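You operate a simulated robot arm through the tools that you are given. There is no shell and no other tool. Be economical: measure what you need, move in short steps, check, and stop when the job is done.

The job below is to be done with a simulated robot arm. You get a single attempt, and the scene is never put back.

TASK
Fit the white felt pad into the printer's empty side drawer, then clean the print head.
Fine: the pad sits down in the drawer, drawer shut before you press CLEAN once; the grey pad stays out.
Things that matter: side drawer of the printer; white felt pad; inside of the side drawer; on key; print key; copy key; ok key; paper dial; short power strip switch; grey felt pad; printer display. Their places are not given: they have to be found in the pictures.

It is judged by the outcome, as a careful person would: the job done as asked, and still so three seconds after it is handed in. It fails if anything else is knocked over, pushed out of place, dropped, spilled or broken.

THE ROBOT
A 7-joint arm with a two-finger parallel gripper, fixed in place. Base frame: the origin is at the foot of the arm, x ahead of it, y to its left, z up. Readings come in m, rad, newtons and seconds.
With the tool pointing down near the work surface it reaches from about 0.34 to 0.76 m from the base axis. Its first joint turns from -2.007 to 2.007 rad. Payload 3.91 kg.
Tool frame: the origin (TCP) lies between the finger pads and is the grasp point; the fingertips stand 0.03 m ahead of it; z points along the fingers, y is the line along which they close. Largest opening 0.11 m; finger width 0.02, thickness 0.01; the body of the gripper, 0.048 by 0.112 m, starts 0.055 m behind the TCP.
Orientation is that of the tool frame in the base frame, as a unit quaternion [x, y, z, w]. With the fingers straight down and closing along the base's y, the tool's x points along the base's -x, its y along +y and its z along -z.

THE INTERFACE
- The arm moves only by the tool step_arm. Its argument "rows" is a list of rows, each a list of 6 numbers: the shift along the base's x, y, z in m, then the turn, a rotation vector about the base's x, y, z in rad. In form: [[dx, dy, dz, ax, ay, az], ...]. A call has 1 to 10 rows; each row is the pose to reach, as a shift and turn from the pose commanded when the call began. "claw" is the gripper command, from -1 (shut) to 1 (fully open), values between in proportion, set as the call begins (left out, the last holds). Each row takes 0.2 s and may step no farther than 0.05 m and 0.15 rad from the row before; otherwise, or with a gripper value out of range, the whole call is refused. A pose out of reach is approached as far as the arm can. The call stops where the force on the tool passes 90 N (or 10 N more than at its start, if that is more) or the arm is blocked; 0.2 s more then pass. The fingers move at their own pace (about 0.108 m/s each) and stop on an object; they squeeze with about 26 N. The grip force told is the motor's: it shows also when the fingers shut on nothing. Time passes only in rows, and 0.2 s behind the last, so rows that repeat a pose let the fingers close. It gives the time, the measured TCP pose, the force on the tool (base axes), the opening and the grip force at its end, in the units of the frame above (readings bear some noise).
- Cameras (640 x 400 px; columns grow to the right, rows downward): "scene" is fixed at [0.0527, -0.4984, 1.4987]; the picture's right is [0.67, -0.74, 0.00], its down [-0.32, -0.29, -0.90] and it looks along [0.67, 0.60, -0.43] (base axes); focal length 328 px, centre (320, 200). "wrist" rides on the gripper at [-0.036, 0, -0.057] in the tool frame; the picture's right is [0.00, -1.00, 0.00], its down [0.97, 0.00, -0.24] and it looks along [0.24, 0.00, 0.97] (tool axes); focal length 218 px, centre (320, 200).
- get_image(camera): a new picture of that camera. No time passes.
- slide_trunk(by): slides the trunk up (or, below 0, down) by that many m; the arm rides with it, the base frame stays. It gives what a move gives, with no picture.
- locate(camera, pixels): for up to 12 pixels [column, row] of the newest picture of that camera ("zoom" is the newest enlarged one), the place [x, y, z] in the base frame of the surface seen there, good to about 0.003 m. No time passes.
- zoom(camera, box): a new picture of the part [left, top, right, bottom] of that camera's present view, enlarged. No time passes.
- close_job(): hands the job in; it is judged then, once.

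Work in short steps. Measure before you move; look again where a grasp or a placing could have gone wrong, and mend it. You have 80 turns and 54 pictures in all, those below and enlarged ones among them. Open the gripper and draw the arm clear of the work before you hand the job in, unless the task says otherwise; then end with one line.

The tools are called by a JSON object that holds its "fn" and its "kwargs". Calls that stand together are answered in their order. step_arm: Moves the arm, as the interface text tells. Its arguments: {"type":"object","properties":{"rows":{"type":"array","items":{"type":"array","items":{"type":"number"}}},"claw":{"type":"number"}},"required":["rows"]} The other tools are called the same way: slide_trunk (by) slides the trunk up or down; get_image (camera) takes a picture; locate (camera, pixels) gives the place of the surface under pixels of a picture; zoom (camera, box) takes an enlarged picture of a part of a camera's view; close_job () hands the job in.

At the start:

```text
clock: 0.0
ee_pos: [0.5349, 0.0975, 1.2844]
tcp_rot: [0.0, 1.0, 0.0, -0.001]
wrist_force: [0.1, 0.4, 0.0]
gripper_width: 0.1099
finger_force: 0.0
trunk travel left (down, up): [-0.85, 0.14]
```

scene: 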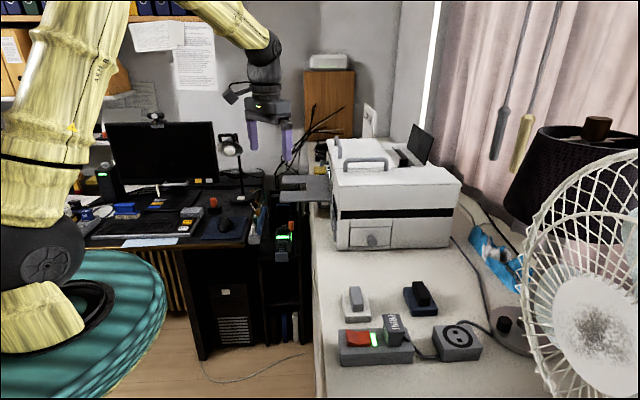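
wrist: 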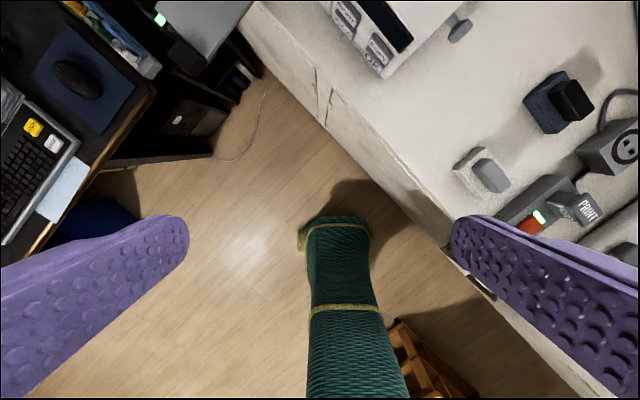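

The scene shows the printer at about (390,205), pads near (355,303) and (420,298), and a power strip at (375,345). I zoom in for detail.

{"fn": "zoom", "kwargs": {"camera": "scene", "box": [300, 120, 480, 260]}}

{"fn": "zoom", "kwargs": {"camera": "scene", "box": [320, 260, 500, 372]}}

{"fn": "zoom", "kwargs": {"camera": "wrist", "box": [310, 0, 640, 260]}}

{"fn": "locate", "kwargs": {"camera": "scene", "pixels": [[355, 290], [355, 310], [420, 285], [420, 305], [336, 225], [372, 238], [335, 247], [449, 245], [330, 185], [461, 183], [365, 163], [340, 330]]}}

```text
2.86 times, centred on (390, 190) of scene
```

zoom: 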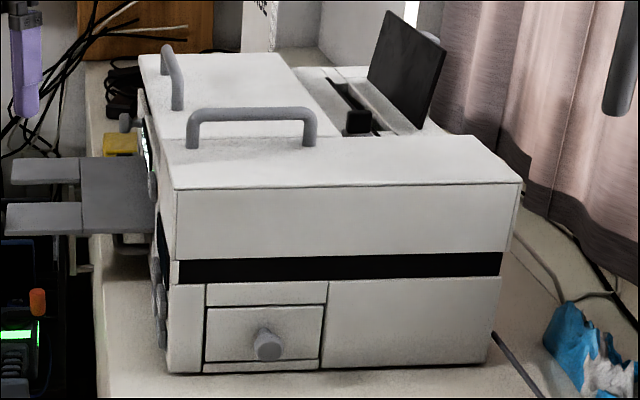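

```text
3.56 times, centred on (410, 316) of scene
```

zoom: 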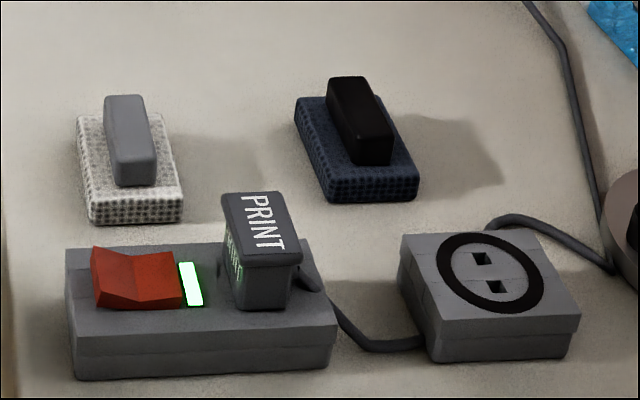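

```text
1.54 times, centred on (475, 130) of wrist
```

zoom: 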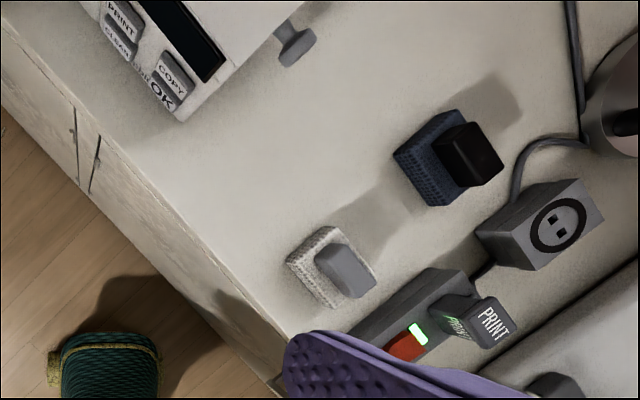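

```text
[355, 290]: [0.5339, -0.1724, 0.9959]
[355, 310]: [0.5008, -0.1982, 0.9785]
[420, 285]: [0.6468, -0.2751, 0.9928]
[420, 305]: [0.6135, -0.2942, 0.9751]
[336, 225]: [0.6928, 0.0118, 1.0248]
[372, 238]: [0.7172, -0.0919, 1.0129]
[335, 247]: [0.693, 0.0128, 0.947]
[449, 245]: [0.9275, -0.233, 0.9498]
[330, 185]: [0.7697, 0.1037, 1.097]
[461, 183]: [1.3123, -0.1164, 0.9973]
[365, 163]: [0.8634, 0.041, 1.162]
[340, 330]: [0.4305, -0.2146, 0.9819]
```

The printer's side drawer has its knob at (372,238). The white pad with a grey grip is at (355,303). I take a finer zoom of each to locate the details.

{"fn": "zoom", "kwargs": {"camera": "scene", "box": [325, 195, 425, 257]}}

{"fn": "locate", "kwargs": {"camera": "zoom", "pixels": [[70, 140], [80, 330], [320, 150], [315, 310], [80, 235], [280, 235], [200, 275], [195, 265], [230, 285], [40, 300], [400, 200], [500, 280]]}}

{"fn": "zoom", "kwargs": {"camera": "scene", "box": [335, 275, 445, 335]}}

```text
6.40 times, centred on (375, 226) of scene
```

zoom: 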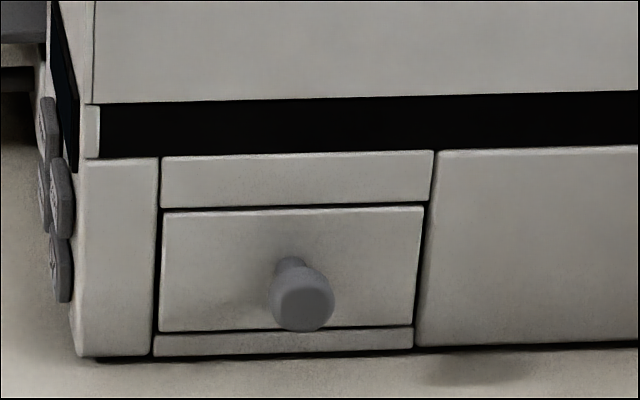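

```text
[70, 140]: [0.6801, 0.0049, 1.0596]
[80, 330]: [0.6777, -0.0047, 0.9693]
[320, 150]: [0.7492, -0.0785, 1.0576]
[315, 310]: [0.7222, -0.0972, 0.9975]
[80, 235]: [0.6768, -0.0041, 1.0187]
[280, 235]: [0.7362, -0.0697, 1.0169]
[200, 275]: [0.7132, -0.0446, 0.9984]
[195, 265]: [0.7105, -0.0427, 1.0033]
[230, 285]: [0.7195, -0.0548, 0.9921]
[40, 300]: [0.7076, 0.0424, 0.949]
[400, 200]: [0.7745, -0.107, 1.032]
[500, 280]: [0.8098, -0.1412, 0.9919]
```

```text
5.82 times, centred on (390, 305) of scene
```

zoom: 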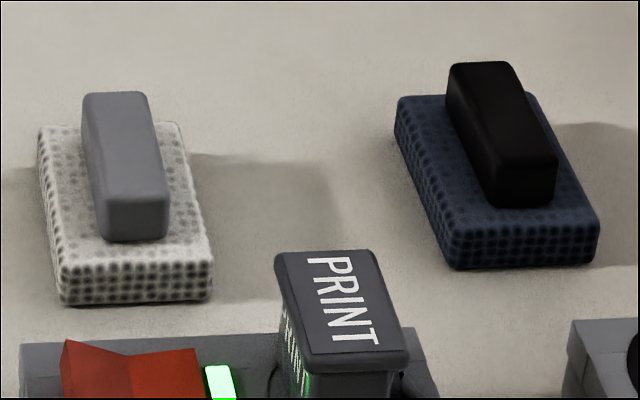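

I measure the white pad's corners and its grip in this zoom.

{"fn": "locate", "kwargs": {"camera": "zoom", "pixels": [[45, 130], [178, 128], [66, 272], [208, 262], [88, 98], [145, 97], [105, 198], [165, 198], [112, 236], [136, 150], [70, 300], [210, 297]]}}

{"fn": "zoom", "kwargs": {"camera": "scene", "box": [355, 225, 387, 250]}}

{"fn": "locate", "kwargs": {"camera": "zoom", "pixels": [[250, 250], [260, 220], [330, 230], [220, 250], [290, 260], [260, 300], [290, 80], [150, 40], [450, 100], [250, 180]]}}

```text
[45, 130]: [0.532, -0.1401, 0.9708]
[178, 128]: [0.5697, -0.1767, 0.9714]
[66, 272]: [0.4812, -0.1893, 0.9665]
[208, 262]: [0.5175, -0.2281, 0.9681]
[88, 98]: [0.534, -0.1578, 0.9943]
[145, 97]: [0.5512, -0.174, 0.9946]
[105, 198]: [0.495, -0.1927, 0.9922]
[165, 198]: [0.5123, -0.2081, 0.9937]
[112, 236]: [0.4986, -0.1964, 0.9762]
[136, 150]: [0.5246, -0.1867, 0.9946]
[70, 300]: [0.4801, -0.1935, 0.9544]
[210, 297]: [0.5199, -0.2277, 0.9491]
```

```text
16.00 times, centred on (371, 238) of scene
```

zoom: 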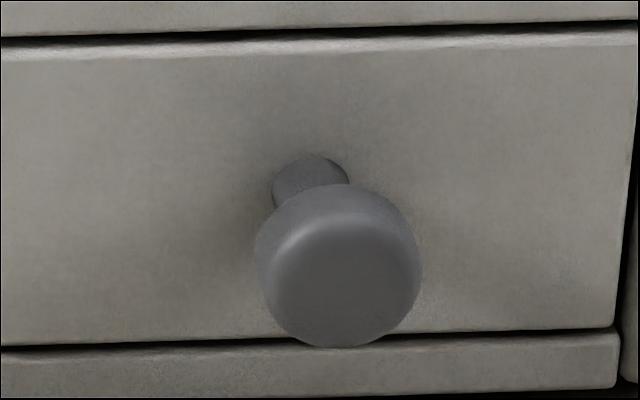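

```text
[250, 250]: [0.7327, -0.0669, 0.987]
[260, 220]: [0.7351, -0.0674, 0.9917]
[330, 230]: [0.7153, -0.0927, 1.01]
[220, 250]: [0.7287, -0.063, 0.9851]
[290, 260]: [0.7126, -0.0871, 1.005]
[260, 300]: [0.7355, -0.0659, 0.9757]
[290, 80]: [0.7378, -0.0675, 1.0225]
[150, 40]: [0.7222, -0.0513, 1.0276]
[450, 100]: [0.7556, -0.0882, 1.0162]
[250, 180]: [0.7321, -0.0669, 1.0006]
```

White pad: centre about (0.525,-0.184), aligned with the printer side. The knob head is near (0.715,-0.092,1.004), and the drawer face runs along (0.69,-0.72). I yaw the tool to match while moving above the approach point.

{"fn": "step_arm", "kwargs": {"rows": [[0.01, -0.03, 0, 0, 0, 0.127], [0.02, -0.06, 0, 0, 0, 0.254], [0.03, -0.09, 0, 0, 0, 0.381], [0.04, -0.12, 0, 0, 0, 0.508], [0.05, -0.15, 0, 0, 0, 0.635], [0.06, -0.18, 0, 0, 0, 0.763]], "claw": 0.1}}

{"fn": "get_image", "kwargs": {"camera": "wrist"}}

```text
clock: 1.4
ee_pos: [0.5945, -0.0846, 1.2831]
tcp_rot: [-0.373, 0.928, 0.001, -0.001]
wrist_force: [-0.1, -0.7, -0.2]
gripper_width: 0.0606
finger_force: 0.1
trunk travel left (down, up): [-0.85, 0.14]
```

```text
45 pictures are left
```

wrist: 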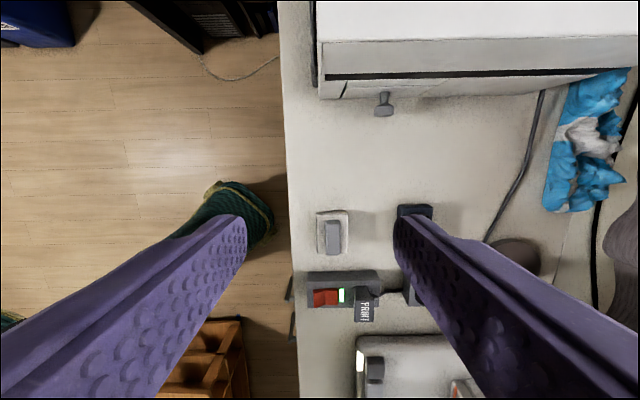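

The printer edge is now level in the wrist picture and the knob shows at (384,104). I locate the knob and face from here to cross-check.

{"fn": "locate", "kwargs": {"camera": "wrist", "pixels": [[383, 112], [383, 105], [376, 112], [391, 112], [383, 97], [330, 90], [600, 62], [333, 232], [333, 250], [325, 52], [620, 45], [560, 80]]}}

```text
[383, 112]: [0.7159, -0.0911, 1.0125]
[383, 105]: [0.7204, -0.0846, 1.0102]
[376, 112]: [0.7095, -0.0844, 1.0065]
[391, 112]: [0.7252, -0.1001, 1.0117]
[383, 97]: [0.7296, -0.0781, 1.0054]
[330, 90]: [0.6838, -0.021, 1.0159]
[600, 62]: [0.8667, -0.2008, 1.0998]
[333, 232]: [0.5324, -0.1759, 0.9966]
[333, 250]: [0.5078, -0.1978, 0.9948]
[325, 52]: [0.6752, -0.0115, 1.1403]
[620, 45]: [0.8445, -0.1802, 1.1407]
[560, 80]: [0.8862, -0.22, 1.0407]
```

The knob head is centred at about (0.717,-0.092,1.000). I tilt the tool about 43° toward the printer and move to a pre-grasp point.

{"fn": "step_arm", "kwargs": {"rows": [[0.012, -0.009, -0.036, 0.086, -0.09, 0], [0.025, -0.018, -0.072, 0.173, -0.181, 0], [0.038, -0.027, -0.108, 0.259, -0.271, 0], [0.051, -0.036, -0.144, 0.345, -0.361, 0], [0.064, -0.045, -0.18, 0.432, -0.452, 0], [0.076, -0.054, -0.217, 0.518, -0.542, 0], [0.076, -0.054, -0.217, 0.518, -0.542, 0]]}}

{"fn": "get_image", "kwargs": {"camera": "wrist"}}

```text
clock: 3.0
ee_pos: [0.6717, -0.1366, 1.0674]
tcp_rot: [-0.346, 0.863, 0.136, 0.341]
wrist_force: [-0.6, 0.7, -0.3]
gripper_width: 0.0605
finger_force: 0.1
trunk travel left (down, up): [-0.85, 0.14]
```

```text
44 pictures are left
```

wrist: 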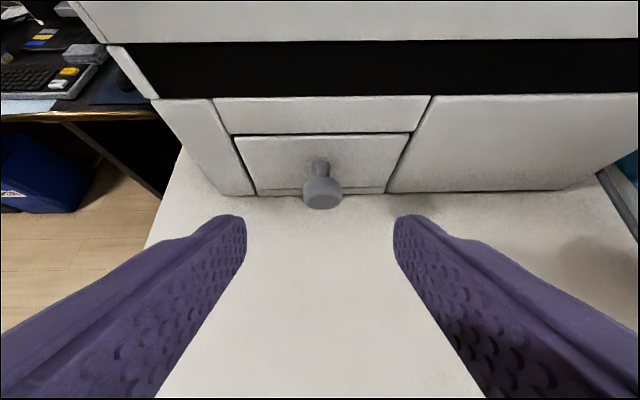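

The knob at (322,190) is centred between the fingers. I advance along the approach and close on it.

{"fn": "step_arm", "kwargs": {"rows": [[0.021, 0.02, -0.028, 0, 0, 0], [0.042, 0.04, -0.057, 0, 0, 0], [0.042, 0.04, -0.057, 0, 0, 0]]}}

{"fn": "get_image", "kwargs": {"camera": "wrist"}}

```text
clock: 3.8
ee_pos: [0.7136, -0.0976, 1.0089]
tcp_rot: [-0.347, 0.863, 0.137, 0.341]
wrist_force: [-0.1, 0.1, 0.1]
gripper_width: 0.0604
finger_force: 0.1
trunk travel left (down, up): [-0.85, 0.14]
```

```text
43 pictures are left
```

wrist: 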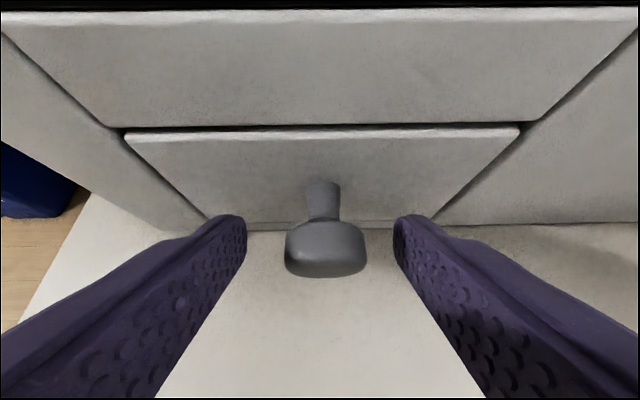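

The knob head is between the fingertips; I close.

{"fn": "step_arm", "kwargs": {"rows": [[0, 0, 0, 0, 0, 0], [0, 0, 0, 0, 0, 0], [0, 0, 0, 0, 0, 0]], "claw": -1}}

```text
clock: 4.6
ee_pos: [0.7142, -0.0978, 1.0092]
tcp_rot: [-0.347, 0.863, 0.136, 0.34]
wrist_force: [6.1, -3.8, -0.7]
gripper_width: 0.0269
finger_force: 44.8
trunk travel left (down, up): [-0.85, 0.14]
```

The grip holds the knob at 0.027 m. I pull outward along (-0.715,-0.70) by 0.05 m first.

{"fn": "step_arm", "kwargs": {"rows": [[-0.009, -0.0087, 0, 0, 0, 0], [-0.018, -0.0174, 0, 0, 0, 0], [-0.027, -0.026, 0, 0, 0, 0], [-0.036, -0.0348, 0, 0, 0, 0]]}}

{"fn": "zoom", "kwargs": {"camera": "scene", "box": [300, 150, 480, 262]}}

```text
clock: 5.6
ee_pos: [0.678, -0.1342, 1.0092]
tcp_rot: [-0.346, 0.864, 0.136, 0.34]
wrist_force: [8.6, -10.4, -2.3]
gripper_width: 0.0269
finger_force: 45.2
trunk travel left (down, up): [-0.85, 0.14]
```

```text
3.56 times, centred on (390, 206) of scene
```

zoom: 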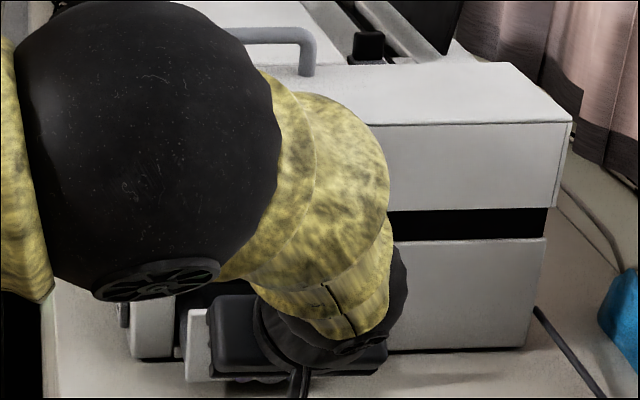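

The drawer comes out with a small sideways force along (0.64,-0.77). I continue along exactly 45° to relieve it.

{"fn": "step_arm", "kwargs": {"rows": [[-0.007, -0.009, 0, 0, 0, 0], [-0.014, -0.0165, 0, 0, 0, 0], [-0.021, -0.0235, 0, 0, 0, 0], [-0.028, -0.0305, 0, 0, 0, 0]]}}

{"fn": "get_image", "kwargs": {"camera": "wrist"}}

```text
clock: 6.6
ee_pos: [0.6475, -0.1643, 1.0092]
tcp_rot: [-0.347, 0.864, 0.137, 0.339]
wrist_force: [5.0, -5.2, -5.2]
gripper_width: 0.0271
finger_force: 45.1
trunk travel left (down, up): [-0.85, 0.14]
```

```text
41 pictures are left
```

wrist: 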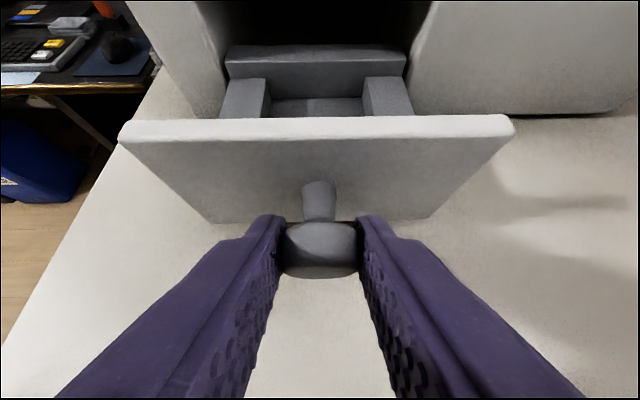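

The drawer is out about 0.094 m and its back wall shows at (315,65). I measure the tray.

{"fn": "locate", "kwargs": {"camera": "wrist", "pixels": [[230, 50], [405, 60], [230, 85], [265, 90], [368, 88], [400, 90], [290, 108], [340, 108], [315, 98], [315, 55], [315, 123], [125, 128]]}}

```text
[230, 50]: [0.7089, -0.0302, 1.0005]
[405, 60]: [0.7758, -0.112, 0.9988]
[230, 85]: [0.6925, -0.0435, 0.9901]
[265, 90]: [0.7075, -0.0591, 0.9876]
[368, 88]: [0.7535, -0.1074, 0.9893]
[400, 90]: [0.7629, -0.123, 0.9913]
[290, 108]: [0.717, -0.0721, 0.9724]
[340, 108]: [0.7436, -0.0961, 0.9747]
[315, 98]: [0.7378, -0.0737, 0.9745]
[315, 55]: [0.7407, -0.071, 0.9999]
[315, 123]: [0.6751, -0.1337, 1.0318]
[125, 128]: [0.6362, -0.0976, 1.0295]
```

The tray is about 0.067 m wide inside and 0.075 m deep, floor at z≈0.974, with its back wall right at the printer face. I try to pull another 0.012 m for clearance.

{"fn": "step_arm", "kwargs": {"rows": [[-0.0045, -0.0045, 0, 0, 0, 0], [-0.009, -0.009, 0, 0, 0, 0]]}}

{"fn": "get_image", "kwargs": {"camera": "wrist"}}

```text
clock: 7.2
ee_pos: [0.6404, -0.1724, 1.0101]
tcp_rot: [-0.347, 0.864, 0.137, 0.339]
wrist_force: [3.8, -4.1, -5.1]
gripper_width: 0.0268
finger_force: 44.5
trunk travel left (down, up): [-0.85, 0.14]
```

```text
40 pictures are left
```

wrist: 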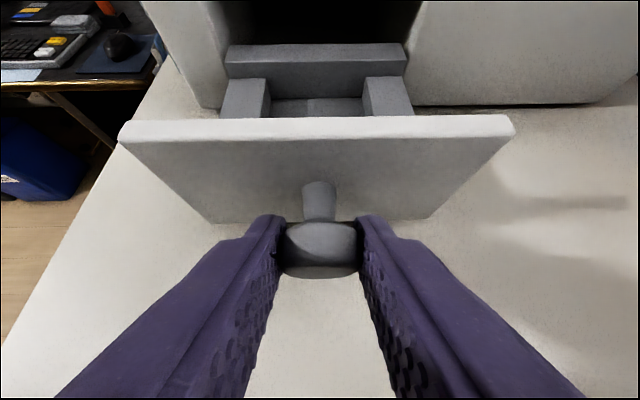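

It moved another 0.01 m and the tray still looks sound. I release and back off along the approach, then up.

{"fn": "step_arm", "kwargs": {"rows": [[0, 0, 0, 0, 0, 0], [0, 0, 0, 0, 0, 0]], "claw": 0.0}}

{"fn": "step_arm", "kwargs": {"rows": [[-0.02, -0.02, 0.028, 0, 0, 0], [-0.04, -0.04, 0.056, 0, 0, 0], [-0.05, -0.045, 0.095, 0, 0, 0], [-0.06, -0.045, 0.14, 0, 0, 0], [-0.07, -0.045, 0.185, 0, 0, 0]]}}

{"fn": "step_arm", "kwargs": {"rows": [[0, 0, 0.02, -0.086, 0.09, 0], [0, 0, 0.04, -0.173, 0.181, 0], [0, 0, 0.06, -0.259, 0.271, 0], [0, 0, 0.06, -0.345, 0.361, 0], [0, 0, 0.06, -0.432, 0.452, 0], [0, 0, 0.06, -0.518, 0.542, 0], [0, 0, 0.06, -0.518, 0.542, 0]]}}

{"fn": "get_image", "kwargs": {"camera": "wrist"}}

{"fn": "get_image", "kwargs": {"camera": "scene"}}

```text
clock: 7.8
ee_pos: [0.6396, -0.1714, 1.0086]
tcp_rot: [-0.347, 0.863, 0.137, 0.341]
wrist_force: [-0.4, -1.2, 0.1]
gripper_width: 0.0549
finger_force: 0.0
trunk travel left (down, up): [-0.85, 0.14]
```

```text
clock: 9.0
ee_pos: [0.5685, -0.2153, 1.196]
tcp_rot: [-0.346, 0.864, 0.136, 0.34]
wrist_force: [0.3, 0.4, -0.4]
gripper_width: 0.055
finger_force: 0.1
trunk travel left (down, up): [-0.85, 0.14]
```

```text
clock: 10.6
ee_pos: [0.5687, -0.2173, 1.2541]
tcp_rot: [-0.372, 0.928, -0.001, -0.001]
wrist_force: [0.2, 0.4, 0.3]
gripper_width: 0.0549
finger_force: 0.1
trunk travel left (down, up): [-0.85, 0.14]
```

```text
39 pictures are left
```

wrist: 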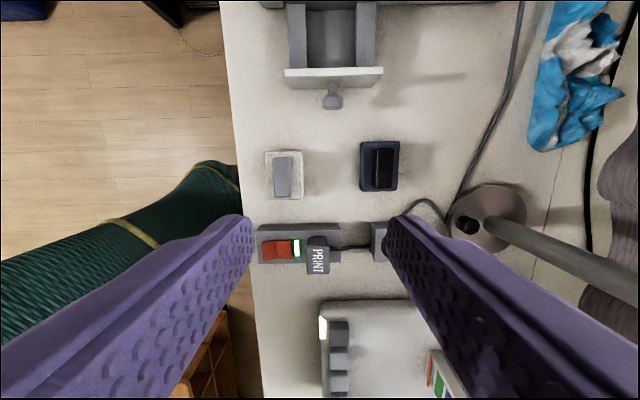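

```text
38 pictures are left
```

scene: 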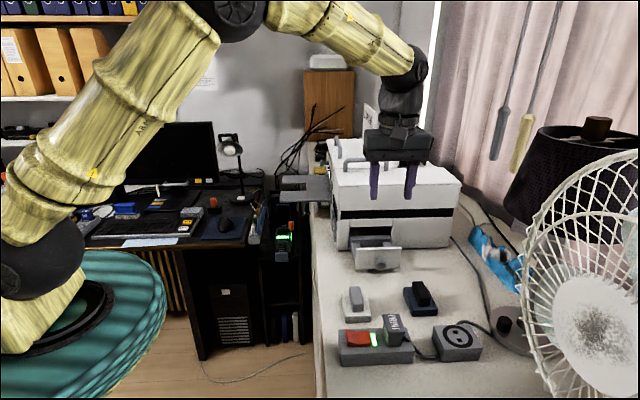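

The drawer stays open; the tray is at (330,38) and the white pad at (284,175) in the wrist view. I zoom and locate both.

{"fn": "zoom", "kwargs": {"camera": "wrist", "box": [220, 0, 440, 210]}}

{"fn": "locate", "kwargs": {"camera": "wrist", "pixels": [[266, 152], [303, 151], [267, 198], [303, 198], [276, 158], [291, 158], [276, 196], [291, 196], [309, 40], [353, 40], [332, 64], [332, 30]]}}

```text
1.90 times, centred on (330, 105) of wrist
```

zoom: 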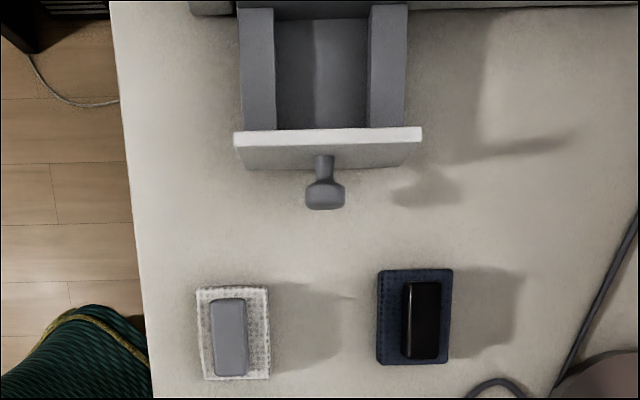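

```text
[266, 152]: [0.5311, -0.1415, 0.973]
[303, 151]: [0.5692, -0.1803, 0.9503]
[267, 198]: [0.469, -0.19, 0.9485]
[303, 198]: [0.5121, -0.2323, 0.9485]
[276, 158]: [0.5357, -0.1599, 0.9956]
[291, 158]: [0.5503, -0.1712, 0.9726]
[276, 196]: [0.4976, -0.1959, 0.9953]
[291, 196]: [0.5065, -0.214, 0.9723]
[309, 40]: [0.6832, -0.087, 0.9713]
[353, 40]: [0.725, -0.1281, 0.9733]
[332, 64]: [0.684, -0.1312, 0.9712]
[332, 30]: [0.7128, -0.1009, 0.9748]
```

I move over the tray for a view straight down into it, also trimming yaw by 0.02 rad.

{"fn": "step_arm", "kwargs": {"rows": [[0.03, 0.024, 0, 0, 0, 0.01], [0.06, 0.047, 0, 0, 0, 0.02], [0.09, 0.07, 0, 0, 0, 0.02], [0.12, 0.094, 0, 0, 0, 0.02], [0.12, 0.094, 0, 0, 0, 0.02]]}}

{"fn": "zoom", "kwargs": {"camera": "wrist", "box": [220, 40, 420, 165]}}

```text
clock: 11.8
ee_pos: [0.689, -0.1223, 1.2555]
tcp_rot: [-0.382, 0.924, 0.0, 0.0]
wrist_force: [-0.8, -0.3, 0.3]
gripper_width: 0.055
finger_force: 0.2
trunk travel left (down, up): [-0.85, 0.14]
```

```text
3.20 times, centred on (320, 102) of wrist
```

zoom: 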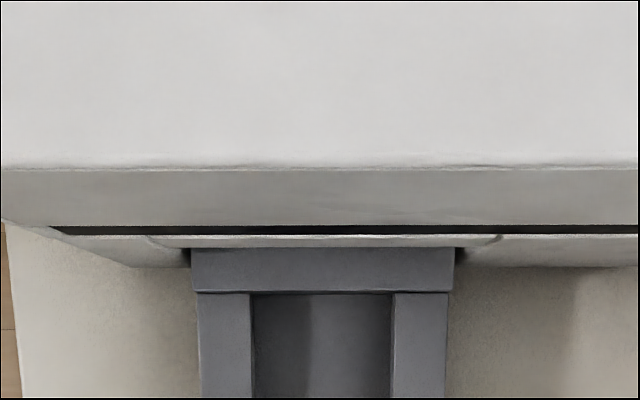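

The tray continues lower in the picture; I zoom lower.

{"fn": "zoom", "kwargs": {"camera": "wrist", "box": [240, 100, 400, 200]}}

{"fn": "locate", "kwargs": {"camera": "zoom", "pixels": [[205, 250], [365, 250], [170, 250], [395, 250], [285, 130], [285, 115], [285, 140], [285, 250]]}}

```text
4.00 times, centred on (320, 150) of wrist
```

zoom: 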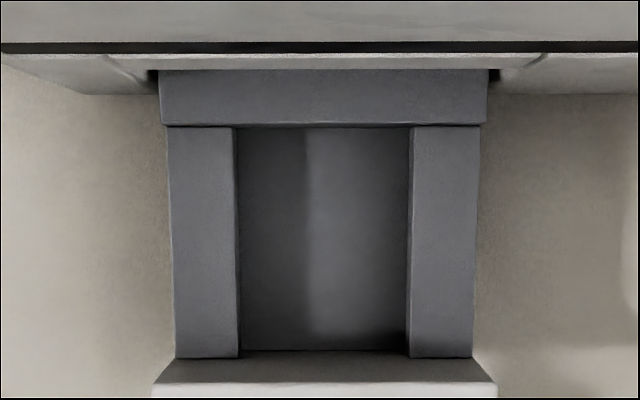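

```text
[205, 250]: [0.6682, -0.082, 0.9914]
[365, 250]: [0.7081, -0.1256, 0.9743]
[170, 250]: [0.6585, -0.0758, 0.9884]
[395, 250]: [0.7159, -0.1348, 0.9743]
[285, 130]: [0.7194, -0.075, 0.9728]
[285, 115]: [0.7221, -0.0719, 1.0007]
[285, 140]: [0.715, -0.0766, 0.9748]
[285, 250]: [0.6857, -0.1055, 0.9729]
```

{"fn": "locate", "kwargs": {"camera": "zoom", "pixels": [[232, 200], [243, 200], [404, 200], [413, 200], [325, 120], [325, 132], [325, 345], [325, 355], [325, 378], [325, 388], [245, 340], [400, 340]]}}

```text
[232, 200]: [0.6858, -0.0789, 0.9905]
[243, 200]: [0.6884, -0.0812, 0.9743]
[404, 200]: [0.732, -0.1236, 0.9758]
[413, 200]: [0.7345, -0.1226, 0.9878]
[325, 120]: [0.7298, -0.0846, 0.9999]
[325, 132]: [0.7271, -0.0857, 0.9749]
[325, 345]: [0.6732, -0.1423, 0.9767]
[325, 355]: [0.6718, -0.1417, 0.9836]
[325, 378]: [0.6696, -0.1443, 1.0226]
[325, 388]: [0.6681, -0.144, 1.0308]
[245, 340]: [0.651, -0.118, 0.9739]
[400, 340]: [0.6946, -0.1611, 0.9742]
```

The tray inside: centre ≈(0.699,-0.113), 0.063 × 0.081 m, floor 0.974; the pad is 0.053 × 0.071 m, so it fits. I go above the pad's grip at (0.5236,-0.1835).

{"fn": "step_arm", "kwargs": {"rows": [[-0.0415, -0.0155, 0, 0, 0, 0], [-0.083, -0.031, 0, 0, 0, 0], [-0.124, -0.046, 0, 0, 0, 0], [-0.1654, -0.061, 0, 0, 0, 0], [-0.1654, -0.061, -0.045, 0, 0, 0], [-0.1654, -0.061, -0.09, 0, 0, 0], [-0.1654, -0.061, -0.135, 0, 0, 0], [-0.1654, -0.061, -0.175, 0, 0, 0], [-0.1654, -0.061, -0.175, 0, 0, 0]]}}

{"fn": "get_image", "kwargs": {"camera": "wrist"}}

```text
clock: 13.8
ee_pos: [0.5246, -0.1841, 1.0809]
tcp_rot: [-0.382, 0.924, 0.0, 0.0]
wrist_force: [0.2, -0.2, -0.3]
gripper_width: 0.0551
finger_force: 0.0
trunk travel left (down, up): [-0.85, 0.14]
```

```text
34 pictures are left
```

wrist: 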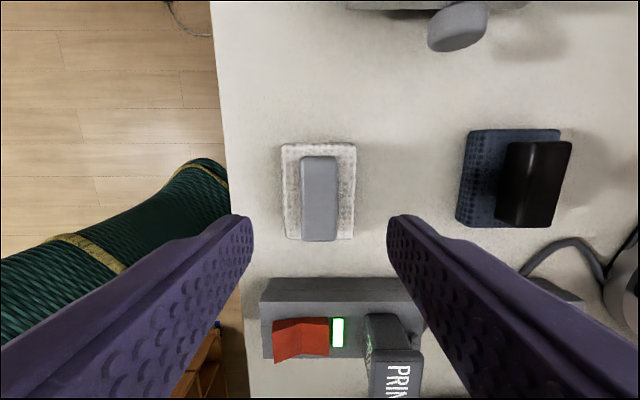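

The grip is centred at column 320. I descend to z=1.007 and check before closing.

{"fn": "locate", "kwargs": {"camera": "wrist", "pixels": [[390, 320], [397, 355], [320, 165], [320, 230], [300, 285], [440, 15]]}}

{"fn": "step_arm", "kwargs": {"rows": [[-0.0005, 0, -0.03, 0, 0, 0], [-0.0005, 0, -0.055, 0, 0, 0], [-0.0005, 0, -0.073, 0, 0, 0], [-0.0005, 0, -0.073, 0, 0, 0]]}}

{"fn": "get_image", "kwargs": {"camera": "wrist"}}

```text
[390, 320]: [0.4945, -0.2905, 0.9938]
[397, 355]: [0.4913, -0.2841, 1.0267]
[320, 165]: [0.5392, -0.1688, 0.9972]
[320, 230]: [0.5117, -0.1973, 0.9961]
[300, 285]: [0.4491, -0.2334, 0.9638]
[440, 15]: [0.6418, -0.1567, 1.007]
```

```text
clock: 14.8
ee_pos: [0.5231, -0.1831, 1.0075]
tcp_rot: [-0.382, 0.924, -0.001, 0.0]
wrist_force: [-0.1, 0.2, -0.5]
gripper_width: 0.0549
finger_force: 0.0
trunk travel left (down, up): [-0.85, 0.14]
```

```text
33 pictures are left
```

wrist: 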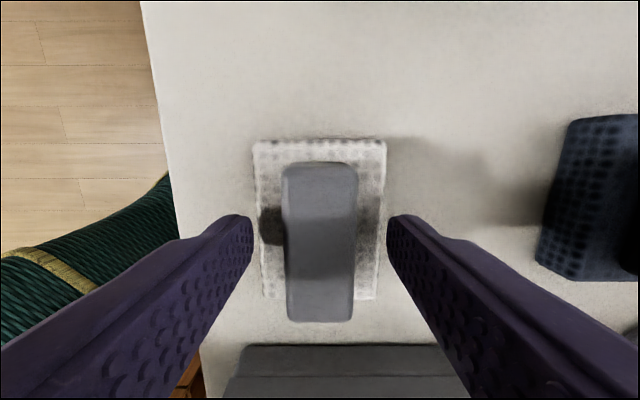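

The grip sits between the fingertips. I close, then lift.

{"fn": "step_arm", "kwargs": {"rows": [[0, 0, 0, 0, 0, 0], [0, 0, 0, 0, 0, 0], [0, 0, 0, 0, 0, 0]], "claw": -1}}

{"fn": "step_arm", "kwargs": {"rows": [[0, 0, 0.03, 0, 0, 0], [0, 0, 0.07, 0, 0, 0], [0, 0, 0.113, 0, 0, 0], [0, 0, 0.113, 0, 0, 0]]}}

{"fn": "get_image", "kwargs": {"camera": "wrist"}}

```text
clock: 15.6
ee_pos: [0.523, -0.1831, 1.0062]
tcp_rot: [-0.381, 0.924, 0.0, 0.0]
wrist_force: [0.6, -0.8, -0.3]
gripper_width: 0.025
finger_force: 26.2
trunk travel left (down, up): [-0.85, 0.14]
```

```text
clock: 16.6
ee_pos: [0.5246, -0.1833, 1.1207]
tcp_rot: [-0.382, 0.924, 0.001, 0.0]
wrist_force: [0.3, 0.8, -0.2]
gripper_width: 0.025
finger_force: 26.0
trunk travel left (down, up): [-0.85, 0.14]
```

```text
32 pictures are left
```

wrist: 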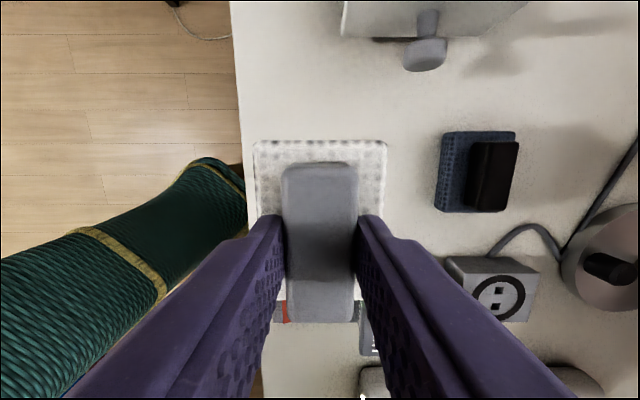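

The pad is lifted level. I carry it over the tray (shift 0.174, 0.071), its underside at about z=1.063, above the drawer front at 1.031.

{"fn": "step_arm", "kwargs": {"rows": [[0.035, 0.014, 0, 0, 0, 0], [0.07, 0.028, 0, 0, 0, 0], [0.105, 0.042, 0, 0, 0, 0], [0.14, 0.057, 0, 0, 0, 0], [0.174, 0.071, 0, 0, 0, 0], [0.174, 0.071, 0, 0, 0, 0]]}}

{"fn": "get_image", "kwargs": {"camera": "wrist"}}

{"fn": "zoom", "kwargs": {"camera": "scene", "box": [300, 150, 480, 290]}}

```text
clock: 18.0
ee_pos: [0.6964, -0.1128, 1.1198]
tcp_rot: [-0.381, 0.924, 0.0, 0.0]
wrist_force: [-0.6, -0.4, -0.7]
gripper_width: 0.025
finger_force: 26.2
trunk travel left (down, up): [-0.85, 0.14]
```

```text
31 pictures are left
```

wrist: 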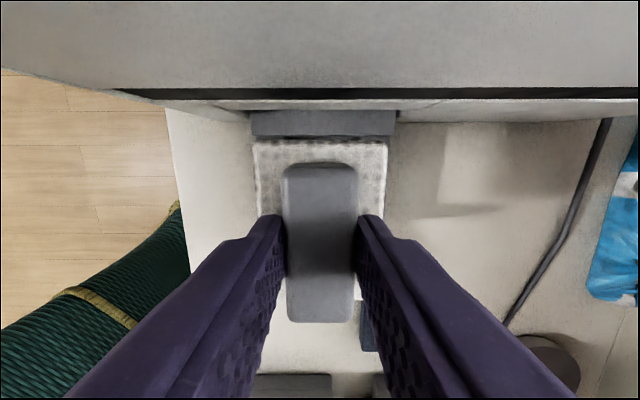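

```text
2.86 times, centred on (390, 220) of scene
```

zoom: 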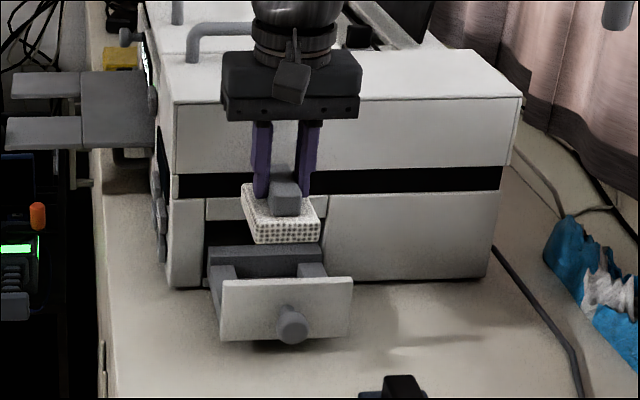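

The pad hangs over the tray. I check the pad's edges against the tray before lowering.

{"fn": "locate", "kwargs": {"camera": "wrist", "pixels": [[320, 146], [260, 146], [384, 146], [320, 115], [320, 130], [258, 120], [390, 120], [320, 105], [320, 70]]}}

```text
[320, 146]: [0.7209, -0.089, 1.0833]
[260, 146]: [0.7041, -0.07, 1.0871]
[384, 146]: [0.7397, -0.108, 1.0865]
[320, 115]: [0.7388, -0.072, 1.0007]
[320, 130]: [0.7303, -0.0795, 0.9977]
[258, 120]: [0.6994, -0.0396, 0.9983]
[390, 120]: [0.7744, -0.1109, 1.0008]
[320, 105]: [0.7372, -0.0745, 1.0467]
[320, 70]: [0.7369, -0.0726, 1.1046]
```

Clearances are 3–6 mm all round; I lower the pad to just at the floor (TCP z≈1.033).

{"fn": "step_arm", "kwargs": {"rows": [[0.001, 0.001, -0.03, 0, 0, 0], [0.001, 0.001, -0.055, 0, 0, 0], [0.001, 0.001, -0.075, 0, 0, 0], [0.001, 0.001, -0.086, 0, 0, 0], [0.001, 0.001, -0.086, 0, 0, 0]]}}

{"fn": "get_image", "kwargs": {"camera": "wrist"}}

{"fn": "zoom", "kwargs": {"camera": "scene", "box": [310, 190, 450, 280]}}

```text
clock: 19.2
ee_pos: [0.6984, -0.1118, 1.0345]
tcp_rot: [-0.382, 0.924, 0.0, 0.0]
wrist_force: [-0.5, 1.3, -0.9]
gripper_width: 0.0252
finger_force: 26.0
trunk travel left (down, up): [-0.85, 0.14]
```

```text
29 pictures are left
```

wrist: 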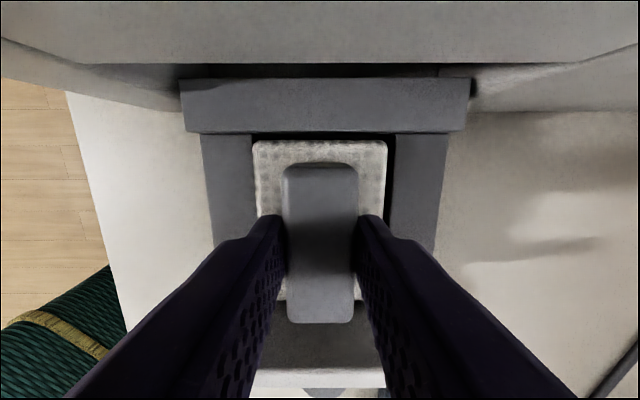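

```text
4.44 times, centred on (380, 235) of scene
```

zoom: 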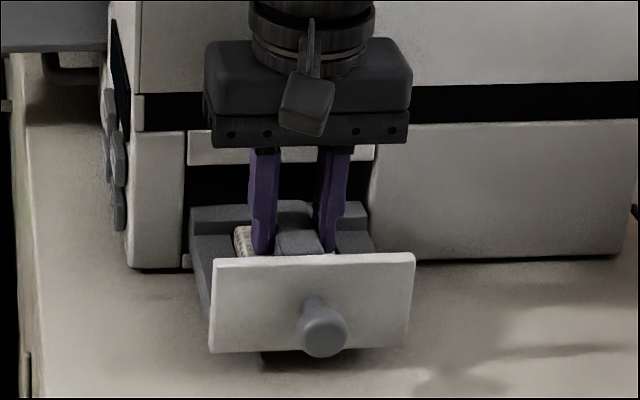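

The pad is within the walls (pad 253–387, slot 252–395). I nudge 1 mm right and 2 mm down, then release and rise.

{"fn": "step_arm", "kwargs": {"rows": [[0.001, -0.001, -0.001, 0, 0, 0], [0.001, -0.001, -0.003, 0, 0, 0], [0.001, -0.001, -0.003, 0, 0, 0]]}}

{"fn": "step_arm", "kwargs": {"rows": [[0, 0, 0, 0, 0, 0], [0, 0, 0, 0, 0, 0], [0, 0, 0, 0, 0, 0]], "claw": -0.1}}

{"fn": "step_arm", "kwargs": {"rows": [[0, 0, 0.03, 0, 0, 0], [0, 0, 0.07, 0, 0, 0], [-0.01, -0.01, 0.11, 0, 0, 0], [-0.02, -0.02, 0.15, 0, 0, 0], [-0.02, -0.02, 0.15, 0, 0, 0]]}}

{"fn": "zoom", "kwargs": {"camera": "wrist", "box": [220, 60, 420, 210]}}

{"fn": "zoom", "kwargs": {"camera": "scene", "box": [310, 190, 450, 280]}}

```text
clock: 20.0
ee_pos: [0.7005, -0.113, 1.0303]
tcp_rot: [-0.382, 0.924, 0.0, 0.0]
wrist_force: [-0.8, 0.6, -0.4]
gripper_width: 0.0253
finger_force: 25.9
trunk travel left (down, up): [-0.85, 0.14]
```

```text
clock: 20.8
ee_pos: [0.6987, -0.1128, 1.0313]
tcp_rot: [-0.381, 0.924, 0.001, 0.0]
wrist_force: [-0.2, 0.9, -0.8]
gripper_width: 0.0496
finger_force: 0.1
trunk travel left (down, up): [-0.85, 0.14]
```

```text
clock: 22.0
ee_pos: [0.6788, -0.1335, 1.1815]
tcp_rot: [-0.382, 0.924, 0.001, -0.001]
wrist_force: [-0.1, 0.3, 0.2]
gripper_width: 0.0494
finger_force: 0.1
trunk travel left (down, up): [-0.85, 0.14]
```

```text
2.67 times, centred on (320, 135) of wrist
```

zoom: 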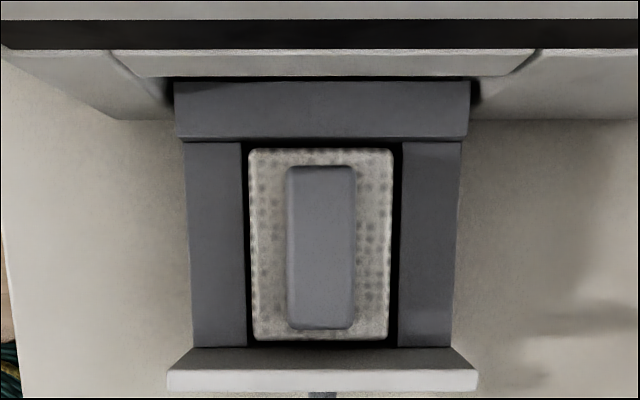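

```text
4.44 times, centred on (380, 235) of scene
```

zoom: 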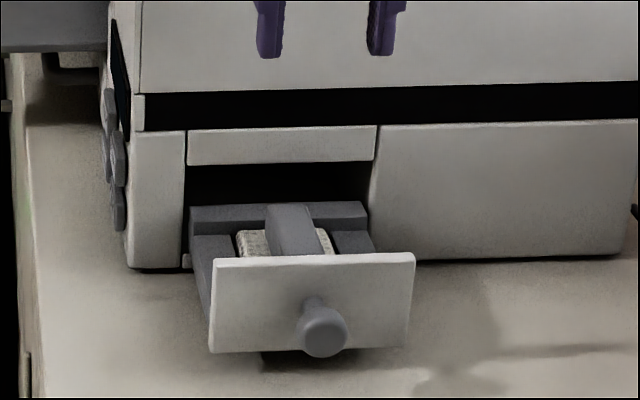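

The pad sits flat in the tray with clearance all round. I retreat and tilt to the pre-grasp in front of the knob at (0.600,-0.212,1.066).

{"fn": "step_arm", "kwargs": {"rows": [[-0.02, -0.02, 0.01, 0.088, -0.088, 0], [-0.04, -0.04, 0.01, 0.177, -0.177, 0], [-0.06, -0.06, 0.01, 0.265, -0.265, 0], [-0.08, -0.08, 0.0, 0.354, -0.354, 0], [-0.08, -0.08, -0.04, 0.442, -0.442, 0], [-0.08, -0.08, -0.08, 0.53, -0.53, 0], [-0.08, -0.08, -0.115, 0.53, -0.53, 0], [-0.08, -0.08, -0.115, 0.53, -0.53, 0]], "claw": 0.1}}

{"fn": "get_image", "kwargs": {"camera": "wrist"}}

```text
clock: 23.8
ee_pos: [0.6008, -0.2148, 1.0659]
tcp_rot: [-0.355, 0.86, 0.14, 0.339]
wrist_force: [0.6, -0.2, -0.3]
gripper_width: 0.0607
finger_force: 0.0
trunk travel left (down, up): [-0.85, 0.14]
```

```text
25 pictures are left
```

wrist: 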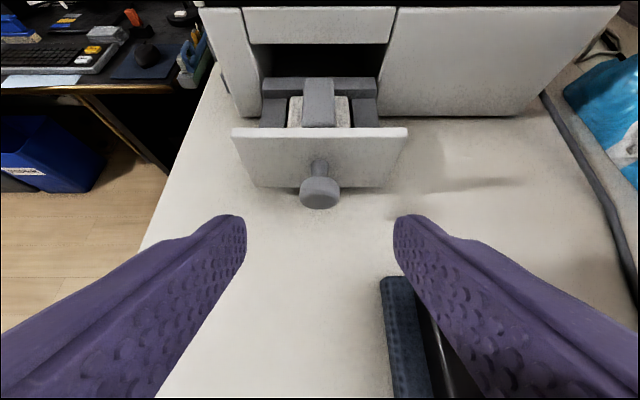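

The knob is centred at (319,188). I advance and regrip it.

{"fn": "step_arm", "kwargs": {"rows": [[0.02, 0.02, -0.028, 0, 0, 0], [0.04, 0.041, -0.057, 0, 0, 0], [0.04, 0.041, -0.057, 0, 0, 0]]}}

{"fn": "step_arm", "kwargs": {"rows": [[0, 0, 0, 0, 0, 0], [0, 0, 0, 0, 0, 0], [0, 0, 0, 0, 0, 0]], "claw": -1}}

```text
clock: 24.6
ee_pos: [0.6392, -0.1714, 1.0095]
tcp_rot: [-0.355, 0.86, 0.14, 0.338]
wrist_force: [0.7, -0.3, 0.7]
gripper_width: 0.0603
finger_force: 0.0
trunk travel left (down, up): [-0.85, 0.14]
```

```text
clock: 25.4
ee_pos: [0.6393, -0.1734, 1.0096]
tcp_rot: [-0.355, 0.861, 0.14, 0.338]
wrist_force: [4.1, -4.7, -1.4]
gripper_width: 0.0269
finger_force: 45.1
trunk travel left (down, up): [-0.85, 0.14]
```

Gripped. I push the drawer back in along 45°, about 0.105 m in total, watching force.

{"fn": "step_arm", "kwargs": {"rows": [[0.013, 0.013, 0, 0, 0, 0], [0.026, 0.026, 0, 0, 0, 0], [0.039, 0.039, 0, 0, 0, 0], [0.052, 0.052, 0, 0, 0, 0], [0.064, 0.064, 0, 0, 0, 0], [0.071, 0.071, 0, 0, 0, 0], [0.074, 0.074, 0, 0, 0, 0]]}}

{"fn": "get_image", "kwargs": {"camera": "wrist"}}

```text
clock: 27.0
ee_pos: [0.716, -0.0978, 1.0079]
tcp_rot: [-0.354, 0.86, 0.14, 0.339]
wrist_force: [7.5, -4.3, 3.7]
gripper_width: 0.0268
finger_force: 45.0
trunk travel left (down, up): [-0.85, 0.14]
```

```text
24 pictures are left
```

wrist: 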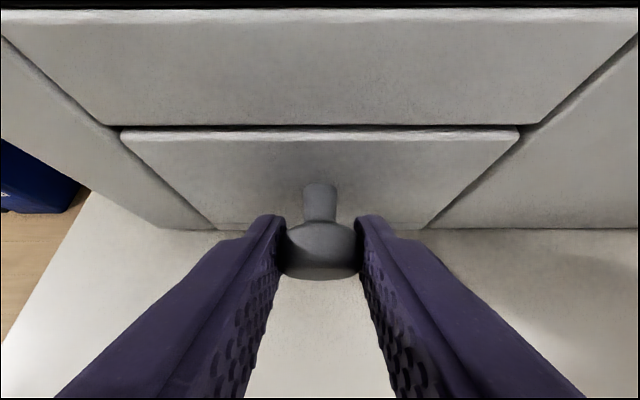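

It looks shut as at the start; I push 3 mm more to make sure it is on its stop, then release and back off.

{"fn": "step_arm", "kwargs": {"rows": [[0.002, 0.002, 0, 0, 0, 0], [0.003, 0.003, 0, 0, 0, 0], [0.003, 0.003, 0, 0, 0, 0]]}}

{"fn": "step_arm", "kwargs": {"rows": [[-0.001, -0.001, 0, 0, 0, 0], [-0.001, -0.001, 0, 0, 0, 0]], "claw": 0.1}}

{"fn": "step_arm", "kwargs": {"rows": [[-0.02, -0.02, 0.028, 0, 0, 0], [-0.04, -0.04, 0.056, 0, 0, 0], [-0.06, -0.05, 0.095, 0, 0, 0], [-0.08, -0.05, 0.14, 0, 0, 0], [-0.1, -0.04, 0.18, 0, 0, 0], [-0.12, -0.02, 0.22, 0, 0, 0]]}}

{"fn": "get_image", "kwargs": {"camera": "wrist"}}

{"fn": "zoom", "kwargs": {"camera": "scene", "box": [310, 180, 450, 270]}}

```text
clock: 27.8
ee_pos: [0.7162, -0.098, 1.0093]
tcp_rot: [-0.356, 0.86, 0.141, 0.338]
wrist_force: [-7.8, -15.4, 4.1]
gripper_width: 0.0269
finger_force: 44.9
trunk travel left (down, up): [-0.85, 0.14]
```

```text
clock: 28.4
ee_pos: [0.7158, -0.0948, 1.0091]
tcp_rot: [-0.355, 0.86, 0.139, 0.339]
wrist_force: [-1.1, -0.5, 1.5]
gripper_width: 0.0605
finger_force: 0.1
trunk travel left (down, up): [-0.85, 0.14]
```

```text
clock: 29.8
ee_pos: [0.5945, -0.115, 1.2294]
tcp_rot: [-0.355, 0.86, 0.14, 0.337]
wrist_force: [0.0, -0.7, 0.0]
gripper_width: 0.0608
finger_force: 0.0
trunk travel left (down, up): [-0.85, 0.14]
```

```text
23 pictures are left
```

wrist: 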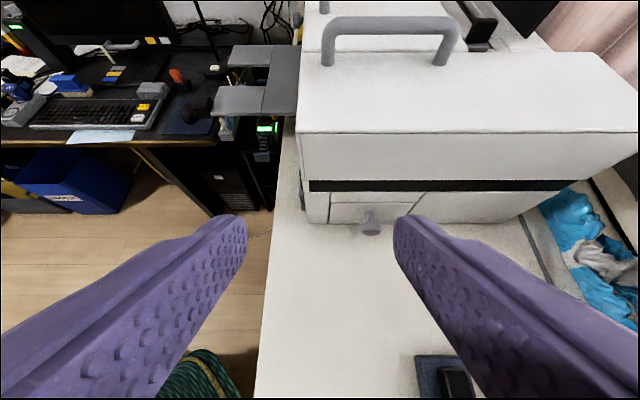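

```text
4.44 times, centred on (380, 225) of scene
```

zoom: 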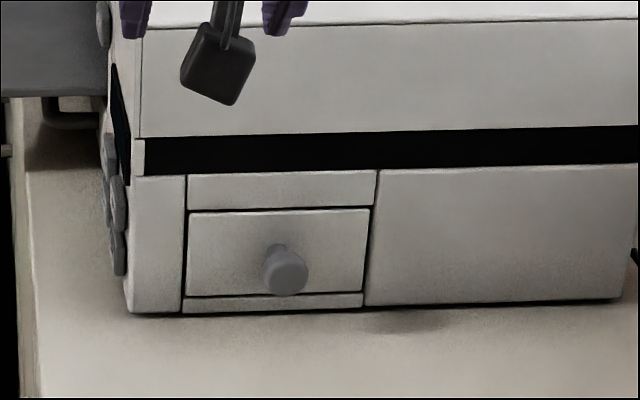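

The drawer is flush shut again. Now I swing round to the printer's front (facing (-0.7,0.7)) with a -90° yaw in two moves, keeping the tilt.

{"fn": "step_arm", "kwargs": {"rows": [[-0.01, 0.025, 0.01, 0, 0, -0.14], [-0.02, 0.05, 0.02, 0, 0, -0.28], [-0.03, 0.075, 0.02, 0, 0, -0.42], [-0.04, 0.1, 0.02, 0, 0, -0.56], [-0.05, 0.125, 0.02, 0, 0, -0.7], [-0.06, 0.15, 0.02, 0, 0, -0.84]], "claw": -1}}

{"fn": "step_arm", "kwargs": {"rows": [[0, 0.025, 0, 0, 0, -0.14], [0, 0.05, 0, 0, 0, -0.28], [0, 0.075, 0, 0, 0, -0.42], [0, 0.1, 0, 0, 0, -0.56], [0, 0.12, 0, 0, 0, -0.7], [0, 0.12, 0, 0, 0, -0.73], [0, 0.12, 0, 0, 0, -0.73]]}}

{"fn": "get_image", "kwargs": {"camera": "wrist"}}

```text
clock: 31.2
ee_pos: [0.5366, -0.0271, 1.2493]
tcp_rot: [0.085, 0.927, -0.03, 0.365]
wrist_force: [1.5, 2.1, 0.5]
gripper_width: 0.0
finger_force: 26.4
trunk travel left (down, up): [-0.85, 0.14]
```

```text
clock: 32.8
ee_pos: [0.5358, 0.1561, 1.2486]
tcp_rot: [0.356, 0.86, -0.14, 0.338]
wrist_force: [0.0, -0.4, 0.7]
gripper_width: 0.0001
finger_force: 26.0
trunk travel left (down, up): [-0.85, 0.14]
```

```text
21 pictures are left
```

wrist: 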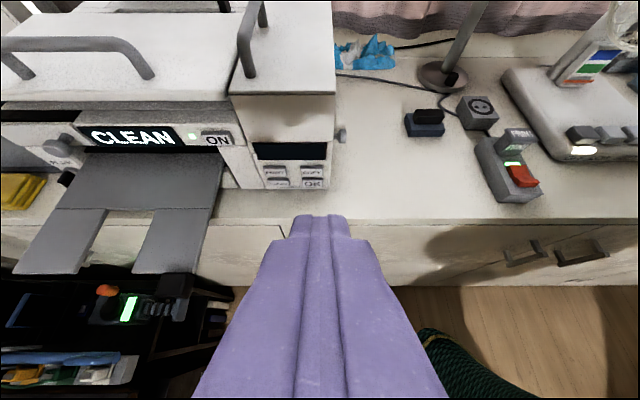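

The front panel is in view: a display reading "CLEAN" at (133,137), ON at (217,140), and four keys at (295,178). I zoom to read them.

{"fn": "zoom", "kwargs": {"camera": "wrist", "box": [230, 130, 350, 205]}}

{"fn": "locate", "kwargs": {"camera": "zoom", "pixels": [[235, 215], [440, 215], [245, 280], [440, 285], [235, 205], [340, 260], [300, 110], [220, 270], [280, 280], [195, 215], [280, 215], [340, 310]]}}

{"fn": "zoom", "kwargs": {"camera": "wrist", "box": [0, 100, 260, 215]}}

```text
5.33 times, centred on (290, 168) of wrist
```

zoom: 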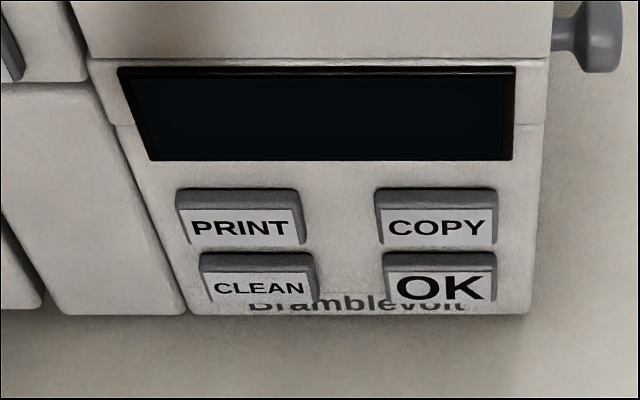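

```text
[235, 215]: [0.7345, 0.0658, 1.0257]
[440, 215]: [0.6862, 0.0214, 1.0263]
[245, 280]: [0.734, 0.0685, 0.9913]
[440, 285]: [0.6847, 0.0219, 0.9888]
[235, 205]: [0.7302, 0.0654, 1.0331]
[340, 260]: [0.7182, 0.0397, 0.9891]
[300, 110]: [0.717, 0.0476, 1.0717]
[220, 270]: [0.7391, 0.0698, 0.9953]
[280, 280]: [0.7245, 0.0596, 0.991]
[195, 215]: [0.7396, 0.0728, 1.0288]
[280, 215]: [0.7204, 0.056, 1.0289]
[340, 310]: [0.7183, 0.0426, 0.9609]
```

```text
2.46 times, centred on (130, 158) of wrist
```

zoom: 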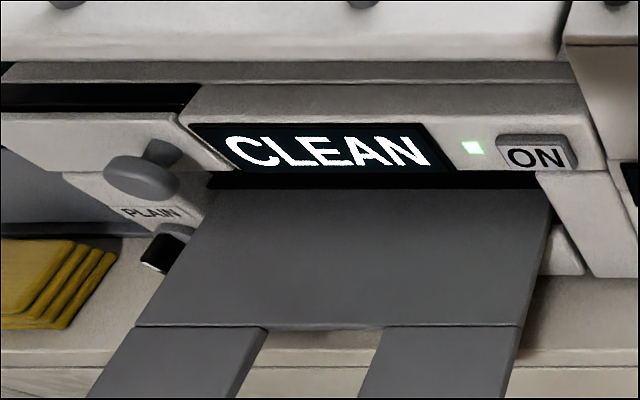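

The display reads CLEAN, the unit is lit ON, and the CLEAN key is the lower left one, its face around (0.7305,0.065,0.988). I measure the paper tray for clearance, as the gripper body would come near it.

{"fn": "locate", "kwargs": {"camera": "zoom", "pixels": [[540, 200], [520, 300], [500, 360], [400, 380], [240, 360], [520, 325], [535, 150], [575, 150], [560, 250], [400, 250]]}}

{"fn": "zoom", "kwargs": {"camera": "wrist", "box": [250, 150, 310, 195]}}

{"fn": "locate", "kwargs": {"camera": "zoom", "pixels": [[173, 290], [225, 300], [285, 300], [230, 320], [230, 270], [230, 285], [200, 300], [260, 300], [230, 340]]}}

```text
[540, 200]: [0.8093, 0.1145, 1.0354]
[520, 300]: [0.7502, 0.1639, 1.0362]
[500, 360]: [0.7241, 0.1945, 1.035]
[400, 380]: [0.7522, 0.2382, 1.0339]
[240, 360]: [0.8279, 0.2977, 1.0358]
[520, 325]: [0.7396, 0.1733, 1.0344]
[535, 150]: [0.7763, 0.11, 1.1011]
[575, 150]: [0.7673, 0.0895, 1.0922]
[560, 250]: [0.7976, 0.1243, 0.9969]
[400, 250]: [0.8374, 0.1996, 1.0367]
```

```text
8.89 times, centred on (280, 172) of wrist
```

zoom: 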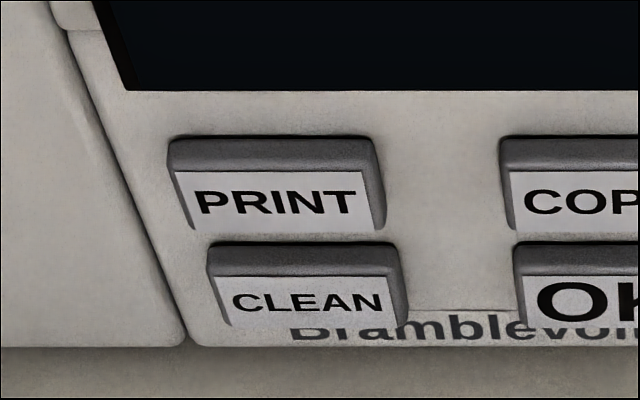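

```text
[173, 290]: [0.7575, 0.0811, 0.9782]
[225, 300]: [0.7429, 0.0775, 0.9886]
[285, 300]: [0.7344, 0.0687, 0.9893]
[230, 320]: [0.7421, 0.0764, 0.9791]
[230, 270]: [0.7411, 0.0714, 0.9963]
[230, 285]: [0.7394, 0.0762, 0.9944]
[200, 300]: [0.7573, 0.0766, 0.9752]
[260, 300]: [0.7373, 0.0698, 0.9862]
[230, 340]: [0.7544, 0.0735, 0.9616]
```

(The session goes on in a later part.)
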